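You operate a simulated robot arm through the tools that you are given. There is no shell and no other tool. Be economical: measure what you need, move in short steps, check, and stop when the job is done.

You run a simulated two-armed robot. Do the job below in one go: nothing can be reset, and whatever is moved stays where it is left.

Task
Take the cream cloth from the top of the side table and lay it out flat on the open top of the cabinet table.

Only the result counts: the job must be done as asked and must still hold three seconds after the hand-in. Knocking over, shifting, dropping, spilling or breaking anything else fails it. Flat cloth is picked up by pressing the open fingertips on it (5 to 10 N) and closing them slowly along it; thin cloth reads only 2 to 8 mm in the jaws.

Robot
Two 7-joint arms with two-finger parallel grippers on one trunk, on a base that drives. Base frame: it is fixed to the floor where the robot stands at the start and does not move with it; the origin is under the middle of the robot, x ahead of it, y to its left, z up. Units: m, rad, N and s.
The left shoulder is at the start at [0.07, 0.163, 1.145], the right one opposite. Places, roughly: open top of the cabinet table [0.6, -0.7, 0.9]. Payload 3.43 kg a hand.
The TCP of each hand is the grasp point between the finger pads, 0.034 m short of the fingertips. In the tool frame z runs along the fingers and y along their closing line. Largest opening 0.128 m; finger width 0.024, thickness 0.012; the body of the gripper, 0.048 by 0.13 m, starts 0.096 m behind the TCP.
Orientation is told as [roll, pitch, yaw] about the base's x, y, z axes, in that order, counted from this pose: with the fingers straight down and closing along the base's y, the tool's x points along the base's -x, its y along +y and its z along -z.

Tools
- The arms move only by the tool send_rows. It takes "left_motion", "right_motion" or both (then of equal length, played together; a hand with none holds still); each is a list of rows, each an object (a shift or turn left out is 0, a gripper value left out holds the last) with "xyz": the shift along the base's x, y, z in m, a list of three; "delta_rot": the turn, a rotation vector about the base's x, y, z in rad, a list of three. In form: [{"xyz": [tx, ty, tz], "delta_rot": [rx, ry, rz]}, ...]. A call has 1 to 20 rows; each row shifts and turns the commanded pose from where the row before left it. "left_gripper" and "right_gripper" are, for a hand that has rows, the finger opening in m, from 0 to 0.128, set as the call begins (left out, the last holds). A row lasts 0.2 s, in which the tool goes at most 0.05 m and 0.15 rad; a call with a longer step from one row to the next is refused whole, and so is a gripper value outside its range. A pose out of reach is approached as far as the arm can. The call stops where the force on the tool passes 40 N (or 10 N more than at its start, if that is more) or the arm is blocked; 0.2 s more then pass. The fingers move at their own pace (about 0.153 m/s each) and stop on an object; they squeeze with about 35 N. The grip force told is the motor's: it shows also when the fingers shut on nothing. Time passes only in rows, and 0.2 s behind the last, so rows that do not move let the fingers close. It gives the time, the measured TCP pose, the force on the tool (base axes), the opening and the grip force at its end, in the units of the frame above (readings bear some noise), and new pictures: "show" is both (left out), scene, wrist or none (wrist: the cameras of the hands that moved).
- Cameras (640 x 400 px; columns grow to the right, rows downward): "scene" is now at [0.119, -0.0559, 1.3685]; the picture's right is [-0.64, -0.77, 0.00], its down [-0.46, 0.38, -0.80] and it looks along [0.62, -0.51, -0.60] (base axes); focal length 214 px, centre (320, 200). "left" rides on the left gripper at [0.076, 0.011, -0.16] in its tool frame; the picture's right is [-0.15, 0.99, 0.00], its down [-0.88, -0.13, -0.46] and it looks along [-0.45, -0.07, 0.89] (tool axes); focal length 234 px, centre (320, 200). "right" rides on the right gripper at [0.076, -0.011, -0.16] in its tool frame; the picture's right is [0.15, 0.99, 0.00], its down [-0.88, 0.13, -0.46] and it looks along [-0.45, 0.07, 0.89] (tool axes); focal length 234 px, centre (320, 200). There is no depth. A picture from a camera that has moved, and an enlarged one, comes with that camera's place and axes in the base frame and with its lens.
- raise_lower(by): slides the trunk up (or, below 0, down) by that many m; the arms and the scene camera ride with it, the base frame stays. It gives what a move gives, with no picture.
- steer(legs): drives the robot by 1 to 6 legs, each [ahead, left, turn to the left] in m, m and rad, along the robot's own axes; the way and the turn of a leg run together, so that a leg with both is an arc; at most 1.5 m and 3.142 rad a leg. The arms and the cameras ride along, it lands a little off, and it stops where it bumps. It gives what a move gives, and a new picture of the scene camera.
- pan_tilt(pan, tilt): turns the head with the scene camera to pan (to the left, within 1.501 rad either way) and tilt (down, from -0.506 to 1.204), counted from straight ahead of the robot. It gives what a move gives, and a new picture of the scene camera.
- zoom(camera, box): a new picture of the part [left, top, right, bottom] of that camera's present view, enlarged. It takes no simulated time.
- close_job(): hands the job in; it is judged then, once.

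Work in short steps. Places have to be worked out from the pictures, the camera data and where the tool is seen: move nearer, look again, correct. Check each grasp and each placing, and mend what went wrong. You have 120 turns and 260 pictures in all, those below and enlarged ones among them. Open the grippers and draw the arms clear of the work before you hand the job in, unless the task says otherwise; then end with one line.

The tools are called after "Call:" as a command line: name --argument value ..., lists and objects as JSON in quotes. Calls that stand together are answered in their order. send_rows: Moves the arms, as the interface text tells. Its arguments: {"type":"object","properties":{"left_motion":{"type":"array"},"left_gripper":{"type":"number"},"right_motion":{"type":"array"},"right_gripper":{"type":"number"},"show":{"type":"string","enum":["both","scene","wrist","none"]}},"required":[]} The other tools are called the same way: raise_lower (by) slides the trunk up or down; steer (legs) drives the base; pan_tilt (pan, tilt) turns the head that bears the scene camera; zoom (camera, box) takes an enlarged picture of a part of a camera's view; close_job () hands the job in.

At the start:

```text
time: 0.0
left_eef_pos: [0.6088, -0.092, 1.1512]
left_ee_rot: [-0.001, 0.0, 0.002]
left_ft_force: [0.2, 0.3, -0.2]
left_opening: 0.1281
left_grip_force: 0.1
right_eef_pos: [0.4096, -0.4411, 1.2196]
right_ee_rot: [0.002, 0.001, 0.001]
right_ft_force: [0.5, -0.4, 0.3]
right_opening: 0.1278
right_grip_force: 0.0
trunk travel left (down, up): [-0.625, 0.315]
robot x, y, heading: [0.0017, 0.0028, -0.001]
head pan, tilt: [-0.689, 0.641]
```

scene: 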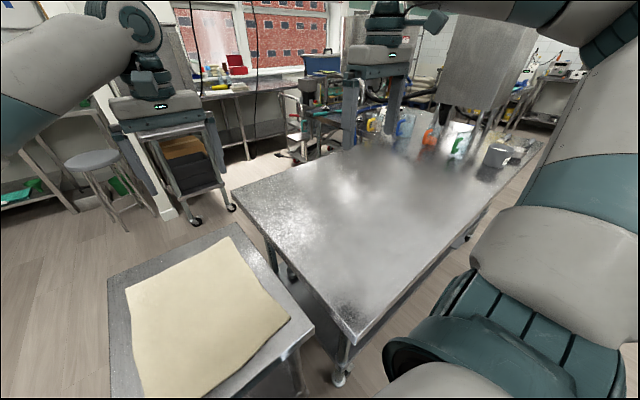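
right: 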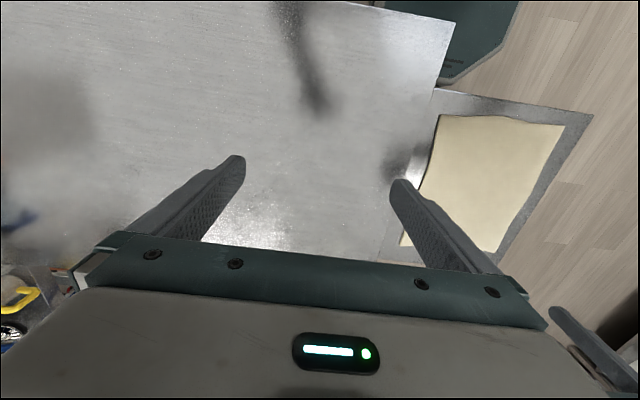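
left: 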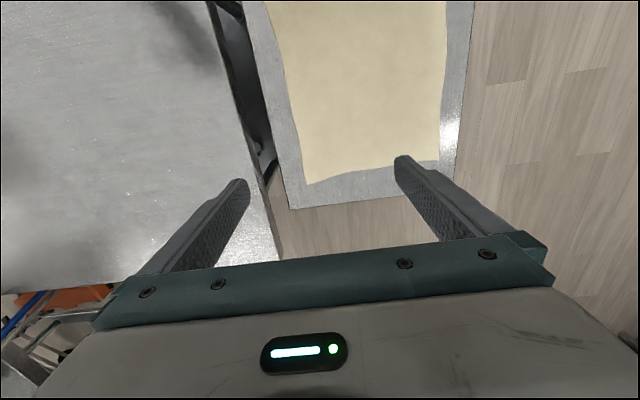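

The cloth lies roughly at x 0.39–0.76, y −0.16–0.17 on the side table (z≈0.75). I'll bring both hands above its far corners, still well above the cabinet table height.

Call:
send_rows --left_motion '[{"xyz": [0.01, 0.022, 0]}, {"xyz": [0.01, 0.022, 0]}, {"xyz": [0.01, 0.022, 0]}, {"xyz": [0.01, 0.022, 0]}, {"xyz": [0.01, 0.022, 0]}, {"xyz": [0.01, 0.022, 0]}, {"xyz": [0.01, 0.022, 0]}, {"xyz": [0.01, 0.022, 0]}, {"xyz": [0.01, 0.022, -0.03]}, {"xyz": [0.01, 0.022, -0.03]}]' --right_motion '[{"xyz": [0.03, 0.034, 0]}, {"xyz": [0.03, 0.034, 0]}, {"xyz": [0.03, 0.034, 0]}, {"xyz": [0.03, 0.034, 0]}, {"xyz": [0.03, 0.034, 0]}, {"xyz": [0.03, 0.034, 0]}, {"xyz": [0.03, 0.034, 0]}, {"xyz": [0.03, 0.034, -0.03]}, {"xyz": [0.03, 0.034, -0.04]}, {"xyz": [0.03, 0.034, -0.04]}]'

Call:
pan_tilt --pan -0.1 --tilt 0.75

```text
refused: row 8 steps farther than a row can; nothing moved
```

```text
time: 1.0
left_eef_pos: [0.6095, -0.0933, 1.1502]
left_ee_rot: [0.0, -0.001, 0.002]
left_ft_force: [0.1, 0.2, 0.3]
left_opening: 0.128
left_grip_force: 0.1
right_eef_pos: [0.4097, -0.4404, 1.2199]
right_ee_rot: [0.0, 0.002, 0.0]
right_ft_force: [-0.3, 0.2, -0.1]
right_opening: 0.1282
right_grip_force: 0.0
trunk travel left (down, up): [-0.625, 0.315]
robot x, y, heading: [0.0037, -0.0011, 0.002]
head pan, tilt: [-0.099, 0.75]
camera scene: at [0.1343, -0.0088, 1.3591], right [-0.1, -0.99, 0.0], down [-0.68, 0.07, -0.73], along [0.73, -0.07, -0.68], focal length 214 px, centre (320, 200)
```

scene: 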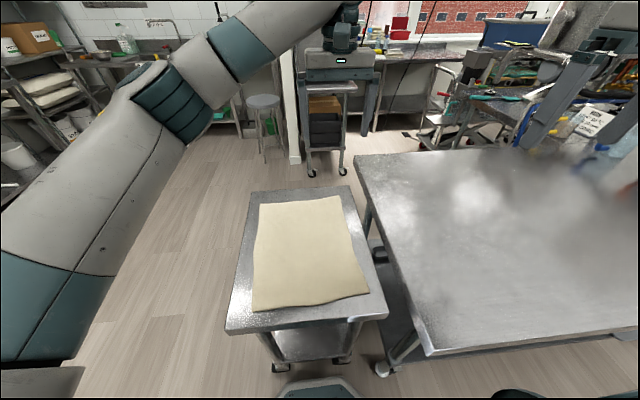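

Now the layout is clear: cloth corners ≈ (0.775, 0.17), (0.775, −0.166), (0.385, −0.168), (0.371, 0.155). I'll bring the hands over the far corners, yawing −90° so they close along x and stay clear of the higher cabinet edge.

Call:
send_rows --left_motion '[{"xyz": [0.011, 0.0185, 0], "delta_rot": [0, 0, -0.131]}, {"xyz": [0.011, 0.0185, 0], "delta_rot": [0, 0, -0.131]}, {"xyz": [0.011, 0.0185, 0], "delta_rot": [0, 0, -0.131]}, {"xyz": [0.011, 0.0185, 0], "delta_rot": [0, 0, -0.131]}, {"xyz": [0.011, 0.0185, 0], "delta_rot": [0, 0, -0.131]}, {"xyz": [0.011, 0.0185, 0], "delta_rot": [0, 0, -0.131]}, {"xyz": [0.011, 0.0185, 0], "delta_rot": [0, 0, -0.131]}, {"xyz": [0.011, 0.0185, 0], "delta_rot": [0, 0, -0.131]}, {"xyz": [0.011, 0.0185, 0], "delta_rot": [0, 0, -0.131]}, {"xyz": [0.011, 0.0185, 0], "delta_rot": [0, 0, -0.131]}, {"xyz": [0.011, 0.0185, 0], "delta_rot": [0, 0, -0.131]}, {"xyz": [0.011, 0.0185, 0], "delta_rot": [0, 0, -0.131]}]' --right_motion '[{"xyz": [0.0275, 0.0263, 0], "delta_rot": [0, 0, -0.131]}, {"xyz": [0.0275, 0.0263, 0], "delta_rot": [0, 0, -0.131]}, {"xyz": [0.0275, 0.0263, 0], "delta_rot": [0, 0, -0.131]}, {"xyz": [0.0275, 0.0263, 0], "delta_rot": [0, 0, -0.131]}, {"xyz": [0.0275, 0.0263, 0], "delta_rot": [0, 0, -0.131]}, {"xyz": [0.0275, 0.0263, 0], "delta_rot": [0, 0, -0.131]}, {"xyz": [0.0275, 0.0263, 0], "delta_rot": [0, 0, -0.131]}, {"xyz": [0.0275, 0.0263, 0], "delta_rot": [0, 0, -0.131]}, {"xyz": [0.0275, 0.0263, 0], "delta_rot": [0, 0, -0.131]}, {"xyz": [0.0275, 0.0263, 0], "delta_rot": [0, 0, -0.131]}, {"xyz": [0.0275, 0.0263, 0], "delta_rot": [0, 0, -0.131]}, {"xyz": [0.0275, 0.0263, 0], "delta_rot": [0, 0, -0.131]}]'

```text
time: 3.6
left_eef_pos: [0.7414, 0.1284, 1.1496]
left_ee_rot: [0.0, 0.001, -1.575]
left_ft_force: [0.6, -0.1, -0.3]
left_opening: 0.1279
left_grip_force: 0.1
right_eef_pos: [0.6493, -0.2594, 1.2216]
right_ee_rot: [0.001, 0.001, -1.576]
right_ft_force: [0.6, 0.2, -0.4]
right_opening: 0.1278
right_grip_force: 0.1
right hand out of reach, approached as far as the arm can: row 8, 9, 10, 11, 12
trunk travel left (down, up): [-0.625, 0.315]
robot x, y, heading: [-0.0044, 0.0017, -0.001]
head pan, tilt: [-0.099, 0.75]
camera scene: at [0.1346, -0.0081, 1.3591], right [-0.1, -0.99, 0.0], down [-0.68, 0.07, -0.73], along [0.73, -0.07, -0.68], focal length 214 px, centre (320, 200)
camera right: at [0.6367, -0.184, 1.3799], right [0.99, 0.14, 0.0], down [0.13, -0.88, 0.46], along [0.06, -0.45, -0.89], focal length 234 px, centre (320, 200)
camera left: at [0.7526, 0.2052, 1.3103], right [0.99, -0.15, 0.0], down [-0.13, -0.88, 0.46], along [-0.07, -0.45, -0.89], focal length 234 px, centre (320, 200)
```

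scene: 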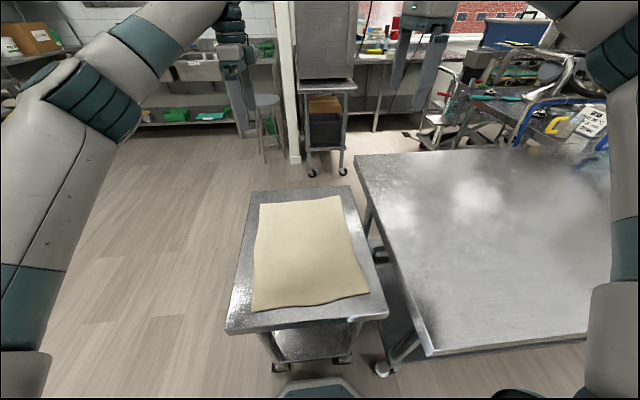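
right: 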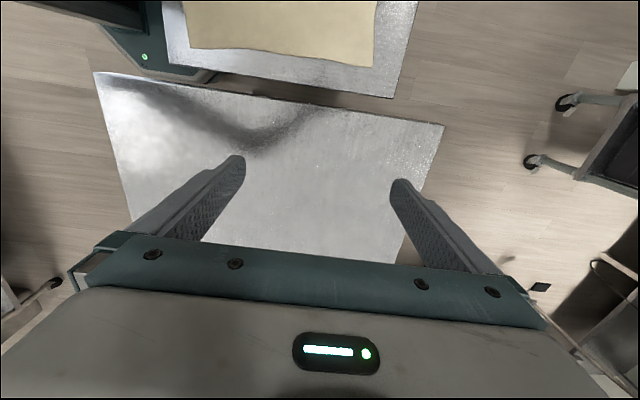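
left: 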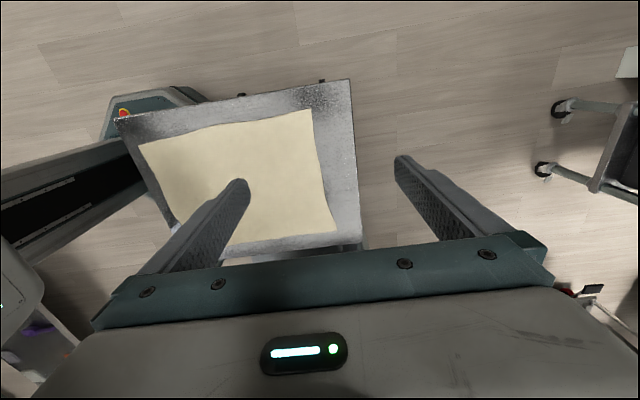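

Comparing the cameras, the cloth is at z≈0.785 with its far edge at x≈0.735 and y ±0.155. The right hand ran out of reach up high, so I'll lower it a little first to see how the commanded pose behaves.

Call:
send_rows --right_motion '[{"xyz": [0, 0, -0.03]}, {"xyz": [0, 0, -0.03]}, {"xyz": [0, 0, -0.03]}]' --show "none"

```text
time: 4.4
left_eef_pos: [0.7422, 0.1284, 1.1496]
left_ee_rot: [-0.002, -0.001, -1.572]
left_ft_force: [-0.1, -0.6, -0.3]
left_opening: 0.1279
left_grip_force: 0.1
right_eef_pos: [0.6506, -0.2626, 1.1303]
right_ee_rot: [0.001, -0.001, -1.575]
right_ft_force: [0.1, -0.3, -0.3]
right_opening: 0.128
right_grip_force: 0.1
trunk travel left (down, up): [-0.625, 0.315]
robot x, y, heading: [0.0025, 0.0031, 0.001]
head pan, tilt: [-0.099, 0.75]
```

The commanded pose follows the real one. Moving the right hand in over the cloth, then both down to z≈0.95 with fingers at 0.06.

Call:
send_rows --left_motion '[{"xyz": [-0.01, -0.002, 0]}, {"xyz": [-0.01, -0.002, 0]}, {"xyz": [-0.01, -0.002, 0]}, {"xyz": [-0.01, -0.002, 0]}, {"xyz": [0, 0, -0.04]}, {"xyz": [0, 0, -0.04]}, {"xyz": [0, 0, -0.04]}, {"xyz": [0, 0, -0.04]}, {"xyz": [0, 0, -0.04]}]' --right_motion '[{"xyz": [0.0125, 0.036, 0]}, {"xyz": [0.0125, 0.036, 0]}, {"xyz": [0.0125, 0.036, 0]}, {"xyz": [0.0125, 0.036, 0]}, {"xyz": [0, 0, -0.036]}, {"xyz": [0, 0, -0.036]}, {"xyz": [0, 0, -0.036]}, {"xyz": [0, 0, -0.036]}, {"xyz": [0, 0, -0.036]}]' --left_gripper 0.06 --right_gripper 0.06

```text
time: 6.4
left_eef_pos: [0.7029, 0.1211, 0.9491]
left_ee_rot: [0.001, 0.0, -1.572]
left_ft_force: [0.0, -0.7, 0.1]
left_opening: 0.06
left_grip_force: 0.0
right_eef_pos: [0.635, -0.2109, 0.9398]
right_ee_rot: [0.0, 0.003, -1.574]
right_ft_force: [0.9, 0.6, -0.5]
right_opening: 0.0601
right_grip_force: 0.0
right hand out of reach, approached as far as the arm can: row 1, 2, 3, 4, 8, 9
trunk travel left (down, up): [-0.625, 0.315]
robot x, y, heading: [0.0006, 0.0019, -0.003]
head pan, tilt: [-0.099, 0.75]
camera scene: at [0.1354, -0.0088, 1.3591], right [-0.1, -1.0, 0.0], down [-0.68, 0.07, -0.73], along [0.73, -0.07, -0.68], focal length 214 px, centre (320, 200)
camera right: at [0.6223, -0.1343, 1.0988], right [0.99, 0.14, 0.0], down [0.13, -0.88, 0.45], along [0.07, -0.45, -0.89], focal length 234 px, centre (320, 200)
camera left: at [0.7134, 0.1981, 1.1104], right [0.99, -0.15, 0.0], down [-0.13, -0.88, 0.46], along [-0.07, -0.45, -0.89], focal length 234 px, centre (320, 200)
```

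scene: 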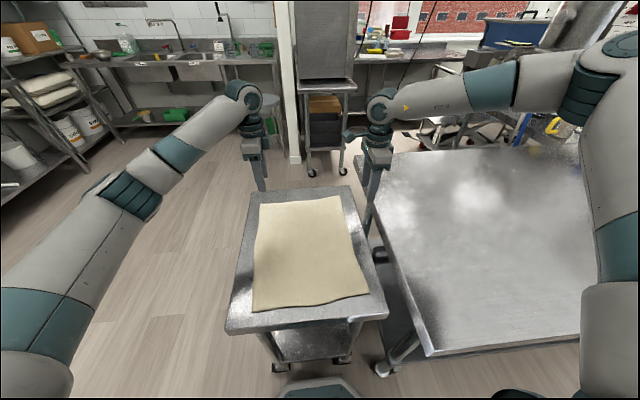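
right: 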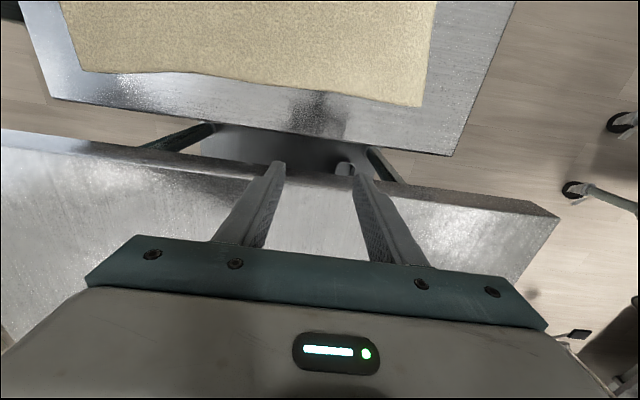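
left: 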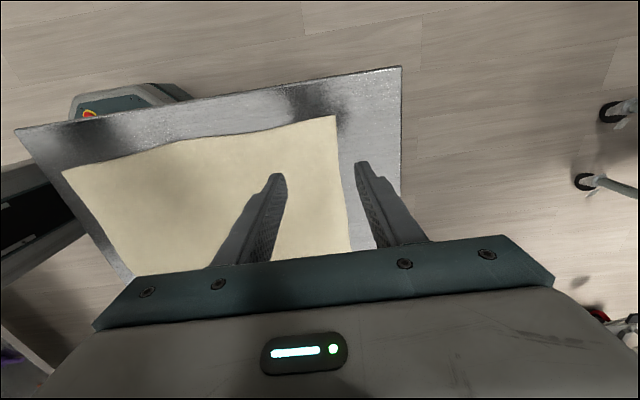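

The right arm hits a joint limit with this yaw (the mirror pose is +90°). I'll lift it clear of the cabinet edge and turn it the other way.

Call:
send_rows --right_motion '[{"xyz": [0, 0, 0.04]}, {"xyz": [0, 0, 0.04]}, {"xyz": [0, 0, 0.04], "delta_rot": [0, 0, 0.145]}, {"xyz": [0, 0, 0.02], "delta_rot": [0, 0, 0.145]}, {"delta_rot": [0, 0, 0.145]}, {"delta_rot": [0, 0, 0.145]}, {"delta_rot": [0, 0, 0.145]}, {"delta_rot": [0, 0, 0.145]}, {"delta_rot": [0, 0, 0.145]}, {"delta_rot": [0, 0, 0.145]}, {"delta_rot": [0, 0, 0.145]}, {"delta_rot": [0, 0, 0.145]}, {"delta_rot": [0, 0, 0.145]}, {"delta_rot": [0, 0, 0.145]}, {"delta_rot": [0, 0, 0.145]}, {"delta_rot": [0, 0, 0.145]}, {"delta_rot": [0, 0, 0.145]}, {"delta_rot": [0, 0, 0.145]}]' --show "none"

Call:
send_rows --right_motion '[{"xyz": [0.01, 0.01, 0], "delta_rot": [0, 0, 0.138]}, {"xyz": [0.01, 0.01, 0], "delta_rot": [0, 0, 0.138]}, {"xyz": [0.01, 0.01, 0], "delta_rot": [0, 0, 0.138]}, {"xyz": [0.01, 0.01, 0], "delta_rot": [0, 0, 0.138]}, {"xyz": [0.01, 0.015, 0], "delta_rot": [0, 0, 0.138]}, {"xyz": [0.01, 0.015, 0], "delta_rot": [0, 0, 0.138]}, {"xyz": [0.01, 0.02, 0]}]'

```text
time: 10.2
left_eef_pos: [0.7021, 0.1226, 0.951]
left_ee_rot: [0.001, 0.001, -1.57]
left_ft_force: [-1.0, 0.3, 0.5]
left_opening: 0.0597
left_grip_force: 0.0
right_eef_pos: [0.6343, -0.208, 1.0804]
right_ee_rot: [-0.001, 0.001, 0.752]
right_ft_force: [0.4, -0.1, 0.2]
right_opening: 0.0601
right_grip_force: 0.0
trunk travel left (down, up): [-0.625, 0.315]
robot x, y, heading: [-0.0017, 0.0016, -0.002]
head pan, tilt: [-0.099, 0.75]
```

```text
time: 11.8
left_eef_pos: [0.7014, 0.1217, 0.9499]
left_ee_rot: [0.002, -0.001, -1.571]
left_ft_force: [0.4, 0.5, -0.2]
left_opening: 0.0601
left_grip_force: 0.1
right_eef_pos: [0.4016, -0.1091, 1.055]
right_ee_rot: [-0.003, -0.001, 1.57]
right_ft_force: [0.4, 0.1, 0.9]
right_opening: 0.06
right_grip_force: 0.0
right hand out of reach, approached as far as the arm can: row 1, 2, 3, 4, 5, 6, 7
trunk travel left (down, up): [-0.625, 0.315]
robot x, y, heading: [0.0058, -0.0002, 0.0]
head pan, tilt: [-0.099, 0.75]
camera scene: at [0.1347, -0.0085, 1.3591], right [-0.1, -1.0, 0.0], down [-0.68, 0.07, -0.73], along [0.73, -0.07, -0.68], focal length 214 px, centre (320, 200)
camera right: at [0.4105, -0.185, 1.2139], right [-0.99, -0.15, 0.0], down [-0.13, 0.88, 0.46], along [-0.06, 0.45, -0.89], focal length 234 px, centre (320, 200)
```

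scene: 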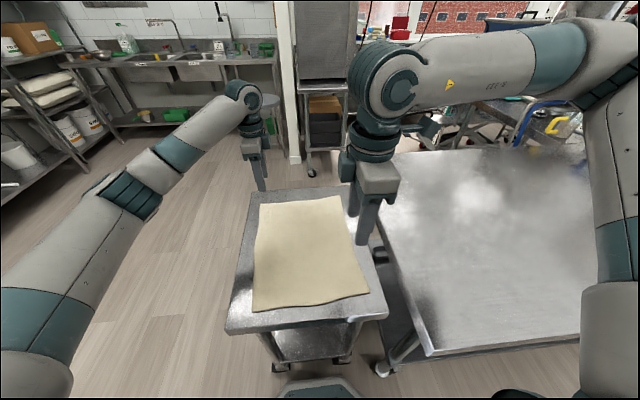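
right: 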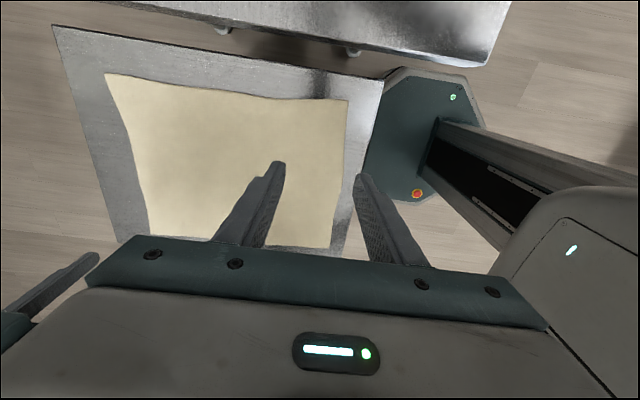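

The right arm can't hold +90° here. Simplest is both hands at yaw 0 closing along y (gripper body bottom stays at ≥0.9 and inboard of the cabinet edge); turning both back now.

Call:
send_rows --left_motion '[{"delta_rot": [0, 0, 0.143]}, {"delta_rot": [0, 0, 0.143]}, {"delta_rot": [0, 0, 0.143]}, {"delta_rot": [0, 0, 0.143]}, {"delta_rot": [0, 0, 0.143]}, {"delta_rot": [0, 0, 0.143]}, {"delta_rot": [0, 0, 0.143]}, {"delta_rot": [0, 0, 0.143]}, {"delta_rot": [0, 0, 0.143]}, {"delta_rot": [0, 0, 0.143]}, {"delta_rot": [0, 0, 0.141]}, {}, {}, {}, {}, {}, {}, {}, {}]' --right_motion '[{"delta_rot": [0, 0, -0.143]}, {"delta_rot": [0, 0, -0.143]}, {"delta_rot": [0, 0, -0.143]}, {"delta_rot": [0, 0, -0.143]}, {"delta_rot": [0, 0, -0.143]}, {"delta_rot": [0, 0, -0.143]}, {"delta_rot": [0, 0, -0.143]}, {"delta_rot": [0, 0, -0.143]}, {"delta_rot": [0, 0, -0.143]}, {"delta_rot": [0, 0, -0.143]}, {"delta_rot": [0, 0, -0.14]}, {"xyz": [0.039, 0, 0]}, {"xyz": [0.039, 0, 0]}, {"xyz": [0.039, 0, 0]}, {"xyz": [0.039, 0, 0]}, {"xyz": [0.039, 0, 0]}, {"xyz": [0.039, 0, 0]}, {"xyz": [0.039, 0, 0]}, {"xyz": [0.037, 0, 0]}]'

```text
time: 15.8
left_eef_pos: [0.7012, 0.1216, 0.9509]
left_ee_rot: [0.0, -0.002, -0.002]
left_ft_force: [-0.5, 0.3, 0.3]
left_opening: 0.0599
left_grip_force: 0.1
right_eef_pos: [0.6344, -0.1879, 1.0692]
right_ee_rot: [0.0, -0.001, 0.008]
right_ft_force: [-0.3, -0.4, -0.1]
right_opening: 0.0601
right_grip_force: 0.1
right hand out of reach, approached as far as the arm can: row 13, 14, 15, 16, 17, 18, 19
trunk travel left (down, up): [-0.625, 0.315]
robot x, y, heading: [0.0011, 0.0015, 0.0]
head pan, tilt: [-0.099, 0.75]
camera scene: at [0.1346, -0.0089, 1.3591], right [-0.1, -1.0, 0.0], down [-0.68, 0.07, -0.73], along [0.73, -0.07, -0.68], focal length 214 px, centre (320, 200)
camera right: at [0.5577, -0.201, 1.2267], right [-0.15, 0.99, 0.0], down [0.88, 0.14, 0.46], along [0.45, 0.07, -0.89], focal length 234 px, centre (320, 200)
camera left: at [0.6253, 0.1325, 1.1112], right [0.15, 0.99, 0.0], down [0.88, -0.13, 0.46], along [0.45, -0.07, -0.89], focal length 234 px, centre (320, 200)
```

scene: 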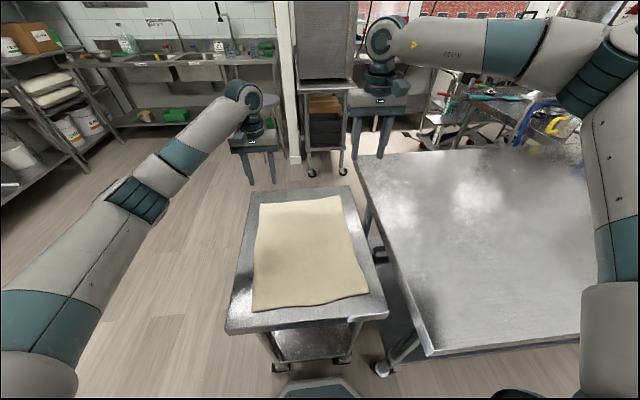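
right: 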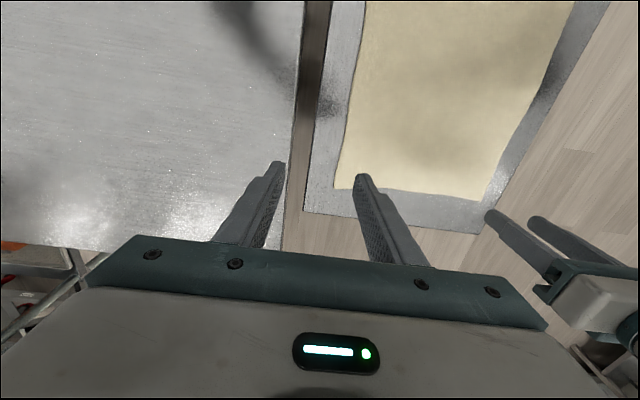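
left: 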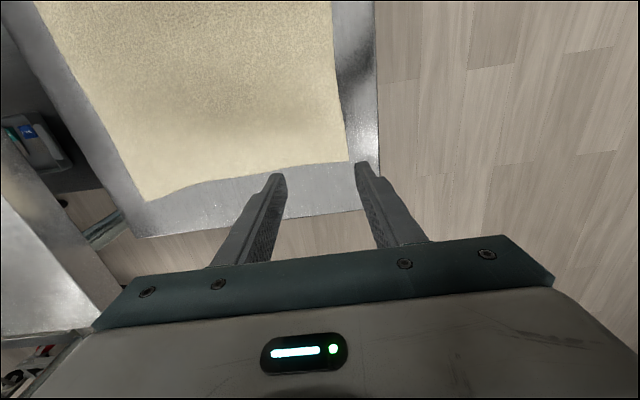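

The right arm stalls at about x=0.635 ahead of the robot, so the far corners don't suit it. Better: back the base 0.2 m and grasp the near edge's corners instead.

Call:
steer --legs '[[-0.2, 0, 0]]'

```text
time: 17.4
left_eef_pos: [0.507, 0.1206, 0.9509]
left_ee_rot: [-0.001, 0.0, -0.003]
left_ft_force: [-0.6, 0.5, -0.6]
left_opening: 0.06
left_grip_force: 0.2
right_eef_pos: [0.4403, -0.1898, 1.0683]
right_ee_rot: [0.003, -0.002, 0.003]
right_ft_force: [0.0, -0.3, 0.9]
right_opening: 0.0601
right_grip_force: 0.0
trunk travel left (down, up): [-0.625, 0.315]
robot x, y, heading: [-0.1901, 0.0041, 0.0]
head pan, tilt: [-0.099, 0.75]
camera scene: at [-0.0607, -0.0087, 1.3591], right [-0.1, -0.99, 0.0], down [-0.68, 0.07, -0.73], along [0.73, -0.07, -0.68], focal length 214 px, centre (320, 200)
```

scene: 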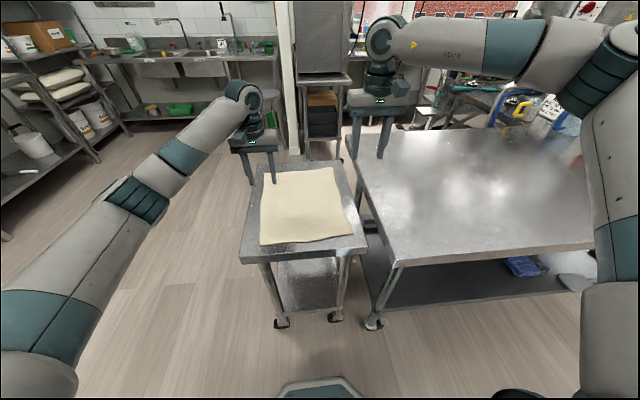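

From two base positions the near corners triangulate to ≈(0.372, −0.157) and (0.357, 0.143) at z≈0.79. Moving both hands above those corners at z≈0.90 to look.

Call:
send_rows --left_motion '[{"xyz": [-0.025, -0.003, 0]}, {"xyz": [-0.025, -0.003, 0]}, {"xyz": [-0.025, -0.003, 0]}, {"xyz": [-0.025, -0.003, 0]}, {"xyz": [-0.022, 0, 0]}, {"xyz": [0, 0, -0.025]}, {"xyz": [0, 0, -0.025]}]' --right_motion '[{"xyz": [-0.015, 0.025, 0]}, {"xyz": [-0.015, 0.025, 0]}, {"xyz": [-0.015, 0.025, 0]}, {"xyz": [0, 0, -0.042]}, {"xyz": [0, 0, -0.042]}, {"xyz": [0, 0, -0.042]}, {"xyz": [0, 0, -0.042]}]'

```text
time: 19.0
left_eef_pos: [0.385, 0.1077, 0.9024]
left_ee_rot: [0.0, -0.001, -0.004]
left_ft_force: [0.0, -0.9, 0.0]
left_opening: 0.06
left_grip_force: 0.0
right_eef_pos: [0.3678, -0.1748, 0.9083]
right_ee_rot: [0.005, -0.004, 0.003]
right_ft_force: [0.5, 0.1, -1.0]
right_opening: 0.0602
right_grip_force: 0.1
right hand out of reach, approached as far as the arm can: row 1, 2, 3, 5, 6, 7
trunk travel left (down, up): [-0.625, 0.315]
robot x, y, heading: [-0.1966, 0.0011, -0.001]
head pan, tilt: [-0.099, 0.75]
camera scene: at [-0.0602, -0.009, 1.3592], right [-0.1, -0.99, 0.0], down [-0.68, 0.07, -0.73], along [0.73, -0.07, -0.68], focal length 214 px, centre (320, 200)
camera right: at [0.2903, -0.1877, 1.0665], right [-0.15, 0.99, 0.0], down [0.88, 0.13, 0.46], along [0.45, 0.07, -0.89], focal length 234 px, centre (320, 200)
camera left: at [0.3085, 0.1201, 1.0619], right [0.15, 0.99, 0.0], down [0.88, -0.13, 0.46], along [0.45, -0.07, -0.89], focal length 234 px, centre (320, 200)
```

scene: 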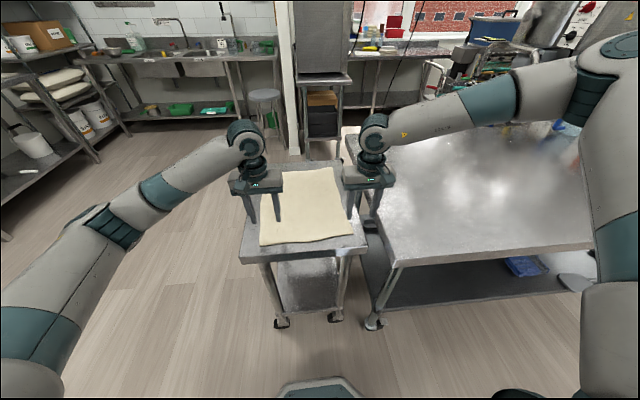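
right: 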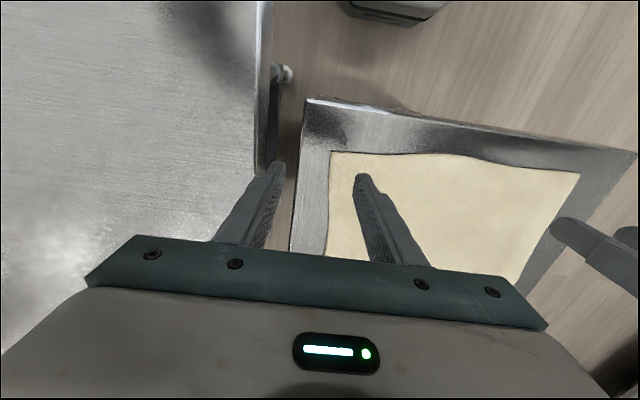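
left: 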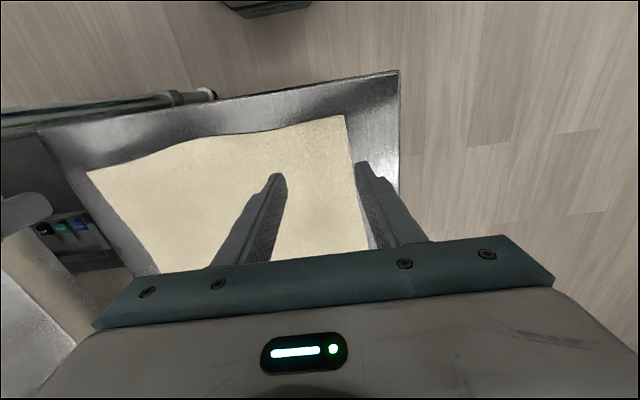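

The right arm can't come further inward than y≈−0.175 relative to the base, so I'll shift the base left 0.08 m; the hands hover clear above everything.

Call:
steer --legs '[[0, 0.08, 0]]'

```text
time: 20.0
left_eef_pos: [0.3839, 0.1883, 0.9007]
left_ee_rot: [0.001, -0.001, -0.004]
left_ft_force: [-0.1, 0.5, -0.5]
left_opening: 0.06
left_grip_force: 0.0
right_eef_pos: [0.368, -0.0954, 0.9086]
right_ee_rot: [0.003, -0.001, 0.003]
right_ft_force: [0.2, 0.4, -0.1]
right_opening: 0.0603
right_grip_force: 0.0
trunk travel left (down, up): [-0.625, 0.315]
robot x, y, heading: [-0.1917, 0.0796, -0.004]
head pan, tilt: [-0.099, 0.75]
camera scene: at [-0.0603, 0.0716, 1.3591], right [-0.1, -0.99, 0.0], down [-0.68, 0.07, -0.73], along [0.73, -0.07, -0.68], focal length 214 px, centre (320, 200)
```

scene: 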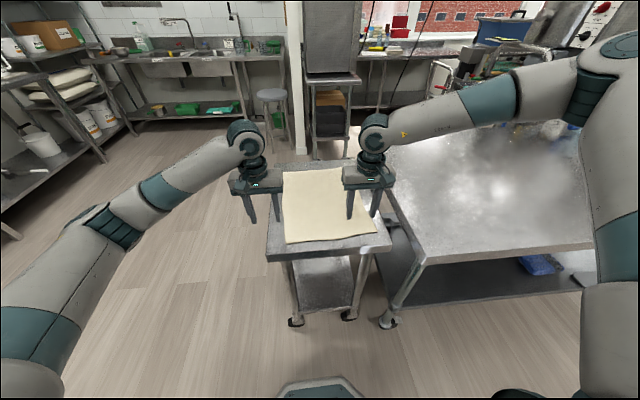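

Now positioning: left at (0.372, 0.095), right at (0.388, −0.115), both at z≈0.86.

Call:
send_rows --left_motion '[{"xyz": [-0.004, -0.031, 0]}, {"xyz": [-0.004, -0.031, 0]}, {"xyz": [-0.004, -0.031, 0]}, {"xyz": [0, 0, -0.02]}, {"xyz": [0, 0, -0.02]}]' --right_motion '[{"xyz": [0.007, -0.007, 0]}, {"xyz": [0.007, -0.007, 0]}, {"xyz": [0.006, -0.006, 0]}, {"xyz": [0, 0, -0.025]}, {"xyz": [0, 0, -0.025]}]' --show "both"

```text
time: 21.2
left_eef_pos: [0.3719, 0.0942, 0.8614]
left_ee_rot: [0.0, 0.0, -0.006]
left_ft_force: [0.7, -0.3, 1.4]
left_opening: 0.0601
left_grip_force: 0.0
right_eef_pos: [0.38, -0.1271, 0.8662]
right_ee_rot: [0.006, -0.005, 0.004]
right_ft_force: [0.0, 0.0, -0.9]
right_opening: 0.0601
right_grip_force: 0.1
right hand out of reach, approached as far as the arm can: row 5
trunk travel left (down, up): [-0.625, 0.315]
robot x, y, heading: [-0.1944, 0.0787, -0.002]
head pan, tilt: [-0.099, 0.75]
camera scene: at [-0.0605, 0.0704, 1.3592], right [-0.1, -0.99, 0.0], down [-0.68, 0.07, -0.73], along [0.73, -0.07, -0.68], focal length 214 px, centre (320, 200)
camera right: at [0.3022, -0.1397, 1.024], right [-0.15, 0.99, 0.01], down [0.88, 0.13, 0.46], along [0.45, 0.07, -0.89], focal length 234 px, centre (320, 200)
camera left: at [0.2958, 0.1061, 1.022], right [0.15, 0.99, 0.0], down [0.88, -0.13, 0.46], along [0.45, -0.07, -0.89], focal length 234 px, centre (320, 200)
```

scene: 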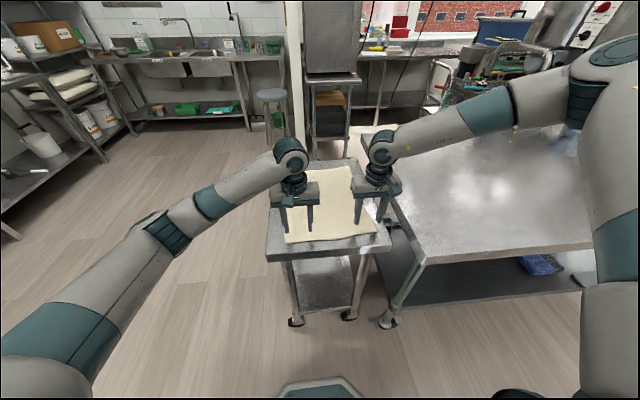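
right: 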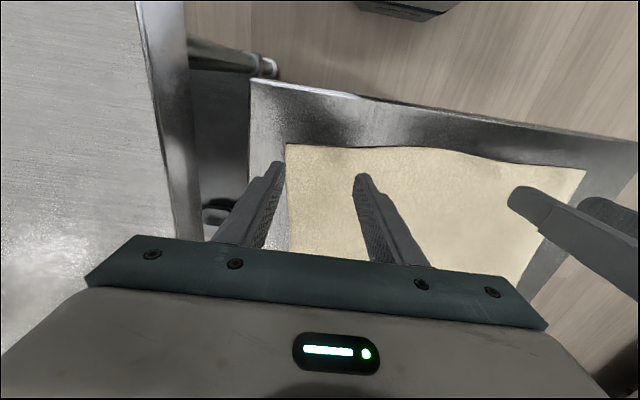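
left: 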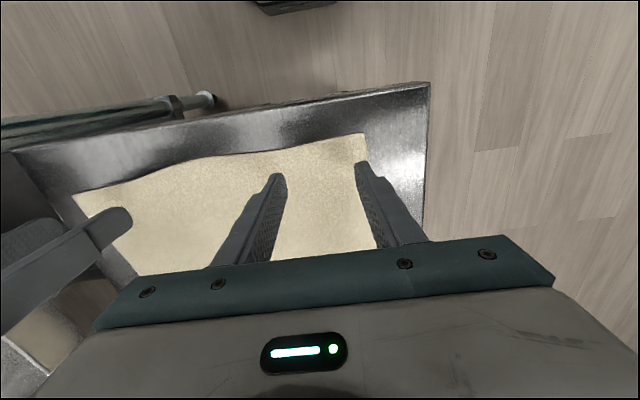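

The right arm is near a limit when reaching down, so I'll raise both hands 0.06 relative to the trunk, correct the right hand (+y), and then use the trunk to descend.

Call:
send_rows --left_motion '[{"xyz": [0, 0, 0.03]}, {"xyz": [0, 0, 0.03]}, {}, {}]' --right_motion '[{"xyz": [0, 0, 0.03]}, {"xyz": [0, 0, 0.025]}, {"xyz": [0.004, 0.007, 0]}, {"xyz": [0.004, 0.007, 0]}]' --show "none"

Call:
raise_lower --by -0.07

```text
time: 22.2
left_eef_pos: [0.3728, 0.093, 0.9221]
left_ee_rot: [0.0, 0.0, -0.003]
left_ft_force: [-0.3, 0.1, 0.2]
left_opening: 0.06
left_grip_force: 0.1
right_eef_pos: [0.3893, -0.1128, 0.9207]
right_ee_rot: [0.006, -0.004, 0.006]
right_ft_force: [0.8, -0.7, -0.4]
right_opening: 0.06
right_grip_force: 0.0
trunk travel left (down, up): [-0.625, 0.315]
robot x, y, heading: [-0.1976, 0.0783, -0.003]
head pan, tilt: [-0.099, 0.75]
```

```text
time: 23.3
left_eef_pos: [0.3719, 0.0931, 0.8524]
left_ee_rot: [-0.001, -0.001, -0.005]
left_ft_force: [0.6, 0.8, 1.4]
left_opening: 0.0598
left_grip_force: 0.2
right_eef_pos: [0.3903, -0.112, 0.8503]
right_ee_rot: [0.004, -0.003, 0.003]
right_ft_force: [1.0, -0.6, 0.5]
right_opening: 0.06
right_grip_force: 0.0
trunk travel left (down, up): [-0.555, 0.385]
robot x, y, heading: [-0.1942, 0.0798, -0.004]
head pan, tilt: [-0.099, 0.75]
```

Right hand now sits well at (0.390, −0.112). Lower the trunk another 0.05 after raising the hands 0.03 for margin, then check the wrist views.

Call:
send_rows --left_motion '[{"xyz": [0, 0, 0.03]}]' --right_motion '[{"xyz": [0, 0, 0.03]}]' --show "none"

Call:
raise_lower --by -0.05

Call:
send_rows --left_motion '[{"xyz": [0, 0, -0.008]}]' --right_motion '[{"xyz": [0, 0, -0.008]}]' --show "wrist"

```text
time: 23.7
left_eef_pos: [0.3708, 0.0956, 0.8815]
left_ee_rot: [0.0, 0.001, -0.003]
left_ft_force: [-0.8, 0.6, -0.4]
left_opening: 0.0601
left_grip_force: 0.0
right_eef_pos: [0.3882, -0.1111, 0.8818]
right_ee_rot: [0.004, -0.004, 0.005]
right_ft_force: [-0.1, -0.7, 0.5]
right_opening: 0.06
right_grip_force: 0.0
trunk travel left (down, up): [-0.555, 0.385]
robot x, y, heading: [-0.1952, 0.082, -0.005]
head pan, tilt: [-0.099, 0.75]
```

```text
time: 24.6
left_eef_pos: [0.37, 0.0943, 0.8371]
left_ee_rot: [-0.003, -0.009, -0.004]
left_ft_force: [4.9, -1.8, 31.2]
left_opening: 0.0599
left_grip_force: 0.1
right_eef_pos: [0.3899, -0.1103, 0.8366]
right_ee_rot: [0.005, -0.013, 0.002]
right_ft_force: [7.2, -2.7, 35.7]
right_opening: 0.0598
right_grip_force: 0.1
trunk travel left (down, up): [-0.505, 0.435]
robot x, y, heading: [-0.1943, 0.0799, -0.0]
head pan, tilt: [-0.099, 0.75]
```

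```text
time: 24.9
left_eef_pos: [0.3712, 0.0947, 0.8359]
left_ee_rot: [-0.004, -0.012, -0.004]
left_ft_force: [-2.7, 2.3, 24.7]
left_opening: 0.0601
left_grip_force: 0.0
right_eef_pos: [0.3907, -0.1103, 0.8371]
right_ee_rot: [0.006, -0.019, 0.005]
right_ft_force: [-2.6, -1.9, 23.6]
right_opening: 0.06
right_grip_force: 0.1
trunk travel left (down, up): [-0.505, 0.435]
robot x, y, heading: [-0.1914, 0.0778, -0.002]
head pan, tilt: [-0.099, 0.75]
stopped in row 1 (right hand): the force on the tool passed its limit (the readings are from after the stop); the commanded pose is now the measured one
camera right: at [0.3109, -0.122, 0.9938], right [-0.15, 0.99, 0.0], down [0.87, 0.13, 0.47], along [0.47, 0.07, -0.88], focal length 234 px, centre (320, 200)
camera left: at [0.2925, 0.1077, 0.9966], right [0.15, 0.99, 0.0], down [0.87, -0.13, 0.47], along [0.46, -0.07, -0.88], focal length 234 px, centre (320, 200)
```

right: 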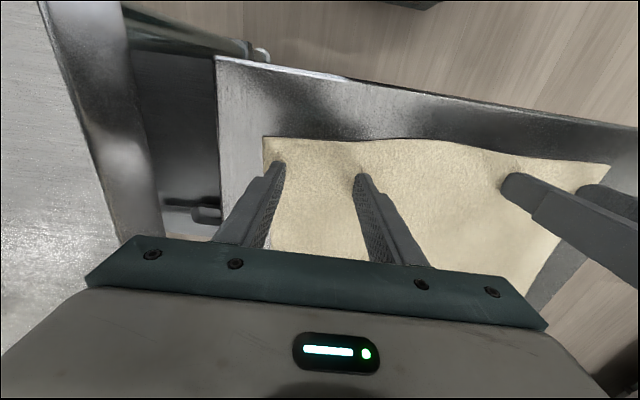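
left: 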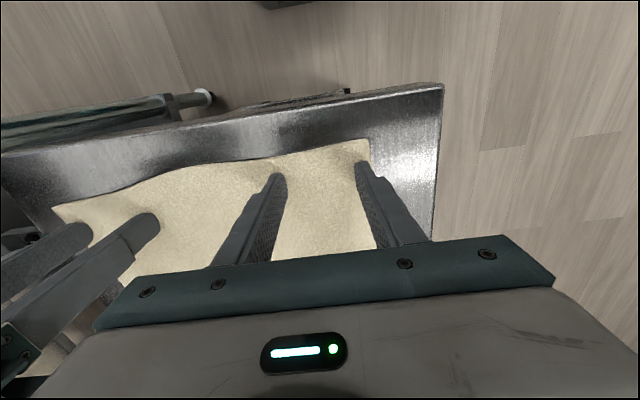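

Both hands are touching the cloth at TCP z≈0.836 (cloth at ≈0.80), just inside the near edge. Easing off a little to bring the press down to 5–10 N.

Call:
send_rows --left_motion '[{"xyz": [0, 0, 0.002]}, {}]' --right_motion '[{"xyz": [0, 0, 0.002]}, {}]' --show "none"

```text
time: 25.5
left_eef_pos: [0.3718, 0.0942, 0.8371]
left_ee_rot: [-0.003, -0.01, -0.003]
left_ft_force: [-5.1, -0.6, 23.2]
left_opening: 0.0599
left_grip_force: 0.0
right_eef_pos: [0.3901, -0.11, 0.8375]
right_ee_rot: [0.007, -0.015, 0.006]
right_ft_force: [2.3, 2.6, 18.0]
right_opening: 0.0602
right_grip_force: 0.0
trunk travel left (down, up): [-0.505, 0.435]
robot x, y, heading: [-0.1928, 0.0798, -0.001]
head pan, tilt: [-0.099, 0.75]
```

Call:
send_rows --left_motion '[{"xyz": [0, 0, 0.003]}, {}]' --right_motion '[{"xyz": [0, 0, 0.002]}, {}]' --show "none"

```text
time: 26.1
left_eef_pos: [0.3719, 0.0948, 0.8379]
left_ee_rot: [-0.003, -0.007, -0.001]
left_ft_force: [-0.5, -0.6, 5.5]
left_opening: 0.0603
left_grip_force: 0.0
right_eef_pos: [0.3912, -0.11, 0.8372]
right_ee_rot: [0.005, -0.012, 0.004]
right_ft_force: [-2.4, 1.6, 14.7]
right_opening: 0.0597
right_grip_force: 0.2
trunk travel left (down, up): [-0.505, 0.435]
robot x, y, heading: [-0.1923, 0.0769, -0.001]
head pan, tilt: [-0.099, 0.75]
```

Left presses 5.5 N, right 14.7 N. I'll ease the right slightly and close in small steps.

Call:
send_rows --left_motion '[{}, {}]' --right_motion '[{"xyz": [0, 0, 0.001]}, {}]' --left_gripper 0.048 --right_gripper 0.048 --show "none"

Call:
send_rows --left_motion '[{}, {}]' --right_motion '[{}, {}]' --left_gripper 0.036 --right_gripper 0.036 --show "wrist"

```text
time: 26.7
left_eef_pos: [0.3739, 0.0949, 0.8377]
left_ee_rot: [-0.002, -0.007, 0.0]
left_ft_force: [-0.7, -0.1, 3.8]
left_opening: 0.0483
left_grip_force: 0.2
right_eef_pos: [0.393, -0.1104, 0.8373]
right_ee_rot: [0.005, -0.014, 0.004]
right_ft_force: [-1.1, 0.1, 7.6]
right_opening: 0.0474
right_grip_force: 0.1
trunk travel left (down, up): [-0.505, 0.435]
robot x, y, heading: [-0.1932, 0.0799, -0.002]
head pan, tilt: [-0.099, 0.75]
```

```text
time: 27.3
left_eef_pos: [0.3736, 0.0954, 0.8384]
left_ee_rot: [-0.004, -0.007, -0.002]
left_ft_force: [-0.2, -1.2, 3.2]
left_opening: 0.0362
left_grip_force: 0.4
right_eef_pos: [0.3921, -0.1098, 0.8384]
right_ee_rot: [0.007, -0.012, 0.003]
right_ft_force: [-1.5, 1.0, 6.4]
right_opening: 0.0357
right_grip_force: 0.1
trunk travel left (down, up): [-0.505, 0.435]
robot x, y, heading: [-0.1936, 0.0829, -0.0]
head pan, tilt: [-0.099, 0.75]
camera right: at [0.3139, -0.1226, 0.9952], right [-0.15, 0.99, 0.0], down [0.87, 0.13, 0.47], along [0.46, 0.07, -0.88], focal length 234 px, centre (320, 200)
camera left: at [0.296, 0.1076, 0.9984], right [0.15, 0.99, 0.0], down [0.88, -0.13, 0.46], along [0.46, -0.07, -0.89], focal length 234 px, centre (320, 200)
```

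right: 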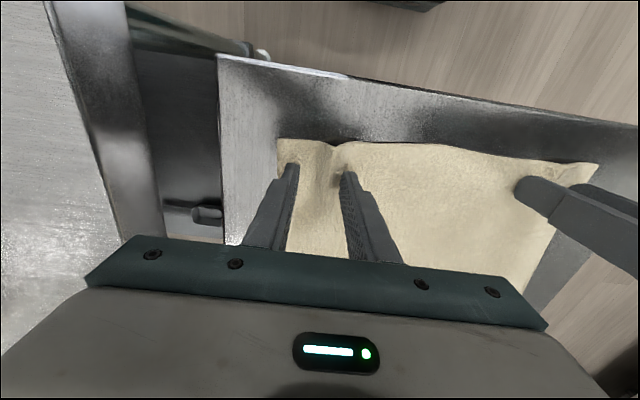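
left: 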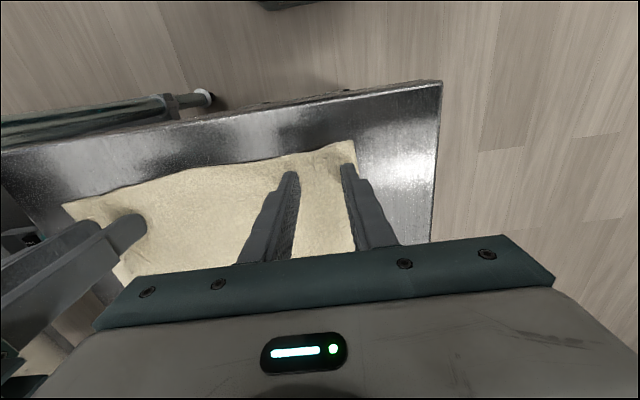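

The cloth is gathering between both pairs of fingers. Left pressure is low (3 N), so press 1 mm more on it and keep closing.

Call:
send_rows --left_motion '[{"xyz": [0, 0, -0.0015]}, {}]' --right_motion '[{}, {}]' --left_gripper 0.024 --right_gripper 0.024 --show "none"

Call:
send_rows --left_motion '[{}, {}]' --right_motion '[{"xyz": [0, 0, -0.0005]}, {}]' --left_gripper 0.012 --right_gripper 0.012 --show "none"

Call:
send_rows --left_motion '[{}, {}, {}]' --right_motion '[{}, {}, {}]' --left_gripper 0.0 --right_gripper 0.0 --show "wrist"

```text
time: 27.9
left_eef_pos: [0.3734, 0.0951, 0.8373]
left_ee_rot: [-0.004, -0.007, -0.002]
left_ft_force: [1.6, 0.0, 12.8]
left_opening: 0.0212
left_grip_force: 0.1
right_eef_pos: [0.3935, -0.1101, 0.8385]
right_ee_rot: [0.004, -0.013, 0.004]
right_ft_force: [0.9, -0.5, 3.3]
right_opening: 0.0239
right_grip_force: 0.1
trunk travel left (down, up): [-0.505, 0.435]
robot x, y, heading: [-0.1921, 0.0767, -0.005]
head pan, tilt: [-0.099, 0.75]
```

```text
time: 28.5
left_eef_pos: [0.3733, 0.0939, 0.8369]
left_ee_rot: [-0.003, -0.006, -0.002]
left_ft_force: [1.6, -1.2, 14.2]
left_opening: 0.012
left_grip_force: 0.2
right_eef_pos: [0.3926, -0.1107, 0.8356]
right_ee_rot: [0.008, -0.013, 0.005]
right_ft_force: [0.8, 1.3, 4.4]
right_opening: 0.0128
right_grip_force: 0.8
trunk travel left (down, up): [-0.505, 0.435]
robot x, y, heading: [-0.1951, 0.0779, -0.001]
head pan, tilt: [-0.099, 0.75]
```

```text
time: 29.3
left_eef_pos: [0.3727, 0.0947, 0.8385]
left_ee_rot: [-0.004, -0.006, -0.002]
left_ft_force: [0.6, -3.4, 19.2]
left_opening: 0.0
left_grip_force: 32.5
right_eef_pos: [0.3924, -0.1103, 0.8382]
right_ee_rot: [0.006, -0.012, 0.004]
right_ft_force: [0.2, 4.3, 4.3]
right_opening: 0.0043
right_grip_force: 35.4
trunk travel left (down, up): [-0.505, 0.435]
robot x, y, heading: [-0.1955, 0.0787, -0.003]
head pan, tilt: [-0.099, 0.75]
camera right: at [0.3129, -0.1224, 0.9953], right [-0.15, 0.99, 0.0], down [0.87, 0.13, 0.47], along [0.46, 0.07, -0.88], focal length 234 px, centre (320, 200)
camera left: at [0.295, 0.1074, 0.9973], right [0.15, 0.99, 0.0], down [0.88, -0.13, 0.46], along [0.46, -0.07, -0.89], focal length 234 px, centre (320, 200)
```

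right: 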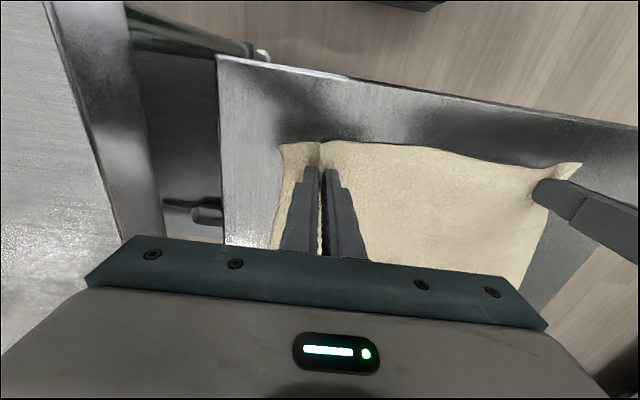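
left: 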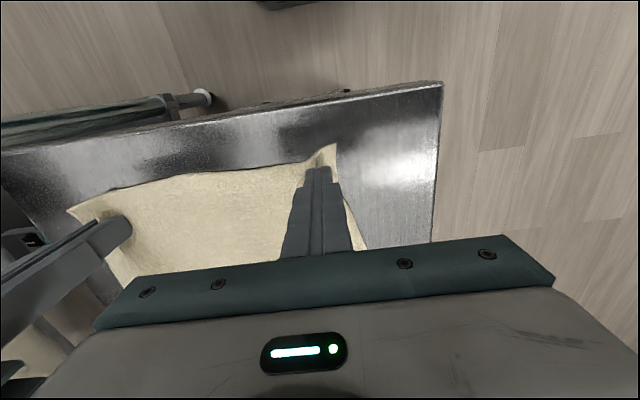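

Right has the cloth (4.3 mm); left shut on nothing (0.0). I'll lift the left a little, reopen, and retry slightly further inside the cloth.

Call:
send_rows --left_motion '[{"xyz": [0, 0, 0.02]}, {}, {}]' --left_gripper 0.05 --show "wrist"

```text
time: 30.1
left_eef_pos: [0.3737, 0.0935, 0.8573]
left_ee_rot: [-0.003, -0.005, -0.001]
left_ft_force: [-0.2, 0.3, -0.7]
left_opening: 0.0501
left_grip_force: 0.1
right_eef_pos: [0.3928, -0.1101, 0.8373]
right_ee_rot: [0.004, -0.013, 0.003]
right_ft_force: [0.0, -0.4, 10.7]
right_opening: 0.0045
right_grip_force: 35.3
trunk travel left (down, up): [-0.505, 0.435]
robot x, y, heading: [-0.1978, 0.0806, 0.005]
head pan, tilt: [-0.099, 0.75]
camera left: at [0.2962, 0.1061, 1.0163], right [0.15, 0.99, 0.0], down [0.88, -0.13, 0.46], along [0.46, -0.07, -0.89], focal length 234 px, centre (320, 200)
```

left: 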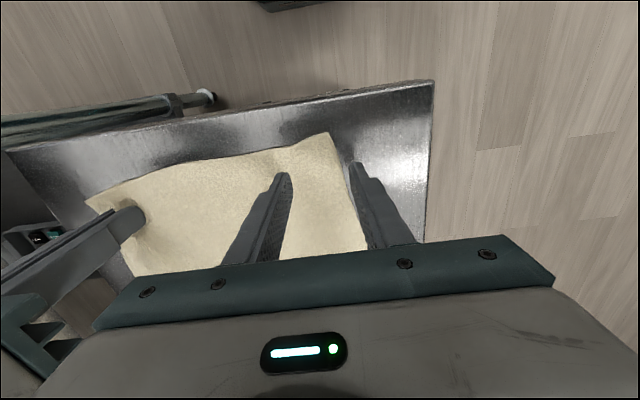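

The cloth's left edge is now at y≈0.11, inside the outer finger. Shift left hand −0.027 in y and go down to contact.

Call:
send_rows --left_motion '[{"xyz": [0.003, -0.027, 0]}, {"xyz": [0, 0, -0.012]}, {"xyz": [0, 0, -0.006]}, {"xyz": [0, 0, -0.002]}, {}]' --show "wrist"

```text
time: 31.3
left_eef_pos: [0.3762, 0.0661, 0.8377]
left_ee_rot: [-0.005, -0.008, -0.002]
left_ft_force: [0.6, 0.1, 14.2]
left_opening: 0.0501
left_grip_force: 0.2
right_eef_pos: [0.3932, -0.1093, 0.8381]
right_ee_rot: [0.005, -0.013, 0.005]
right_ft_force: [1.2, 0.1, 5.4]
right_opening: 0.0043
right_grip_force: 35.1
trunk travel left (down, up): [-0.505, 0.435]
robot x, y, heading: [-0.1946, 0.0773, -0.002]
head pan, tilt: [-0.099, 0.75]
camera left: at [0.2986, 0.0798, 0.9974], right [0.15, 0.99, 0.0], down [0.88, -0.13, 0.46], along [0.46, -0.07, -0.89], focal length 234 px, centre (320, 200)
```

left: 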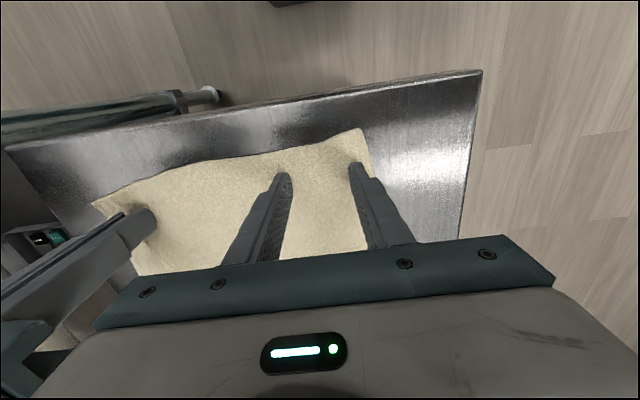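

Both left fingertips are on cloth at 14 N; ease 0.7 mm and close in steps.

Call:
send_rows --left_motion '[{"xyz": [0, 0, 0.0007]}, {}]' --left_gripper 0.04 --show "none"

Call:
send_rows --left_motion '[{}, {}]' --left_gripper 0.03 --show "wrist"

```text
time: 31.9
left_eef_pos: [0.3754, 0.0664, 0.8365]
left_ee_rot: [-0.005, -0.008, -0.002]
left_ft_force: [3.0, -2.5, 16.2]
left_opening: 0.0391
left_grip_force: 0.1
right_eef_pos: [0.3926, -0.1097, 0.8385]
right_ee_rot: [0.004, -0.011, 0.003]
right_ft_force: [0.6, 2.3, 5.5]
right_opening: 0.0045
right_grip_force: 34.5
trunk travel left (down, up): [-0.505, 0.435]
robot x, y, heading: [-0.1935, 0.0822, 0.0]
head pan, tilt: [-0.099, 0.75]
```

```text
time: 32.5
left_eef_pos: [0.3745, 0.0669, 0.8369]
left_ee_rot: [-0.005, -0.007, -0.003]
left_ft_force: [1.6, -3.8, 16.6]
left_opening: 0.0306
left_grip_force: 1.1
right_eef_pos: [0.3924, -0.1108, 0.8385]
right_ee_rot: [0.006, -0.013, 0.002]
right_ft_force: [0.2, 3.9, 4.0]
right_opening: 0.0045
right_grip_force: 35.0
trunk travel left (down, up): [-0.505, 0.435]
robot x, y, heading: [-0.1971, 0.0821, -0.004]
head pan, tilt: [-0.099, 0.75]
camera left: at [0.2983, 0.0794, 0.9974], right [0.15, 0.99, 0.0], down [0.88, -0.13, 0.46], along [0.46, -0.07, -0.89], focal length 234 px, centre (320, 200)
```

left: 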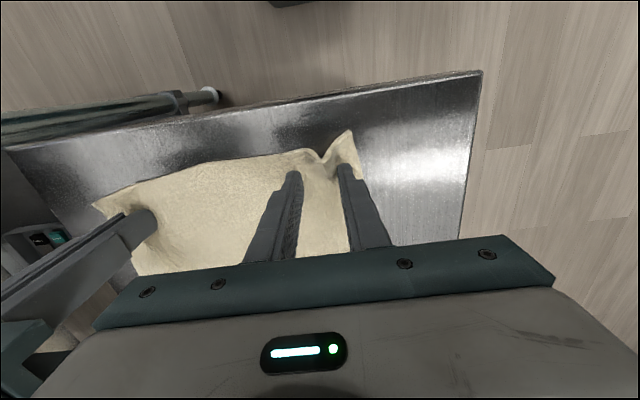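

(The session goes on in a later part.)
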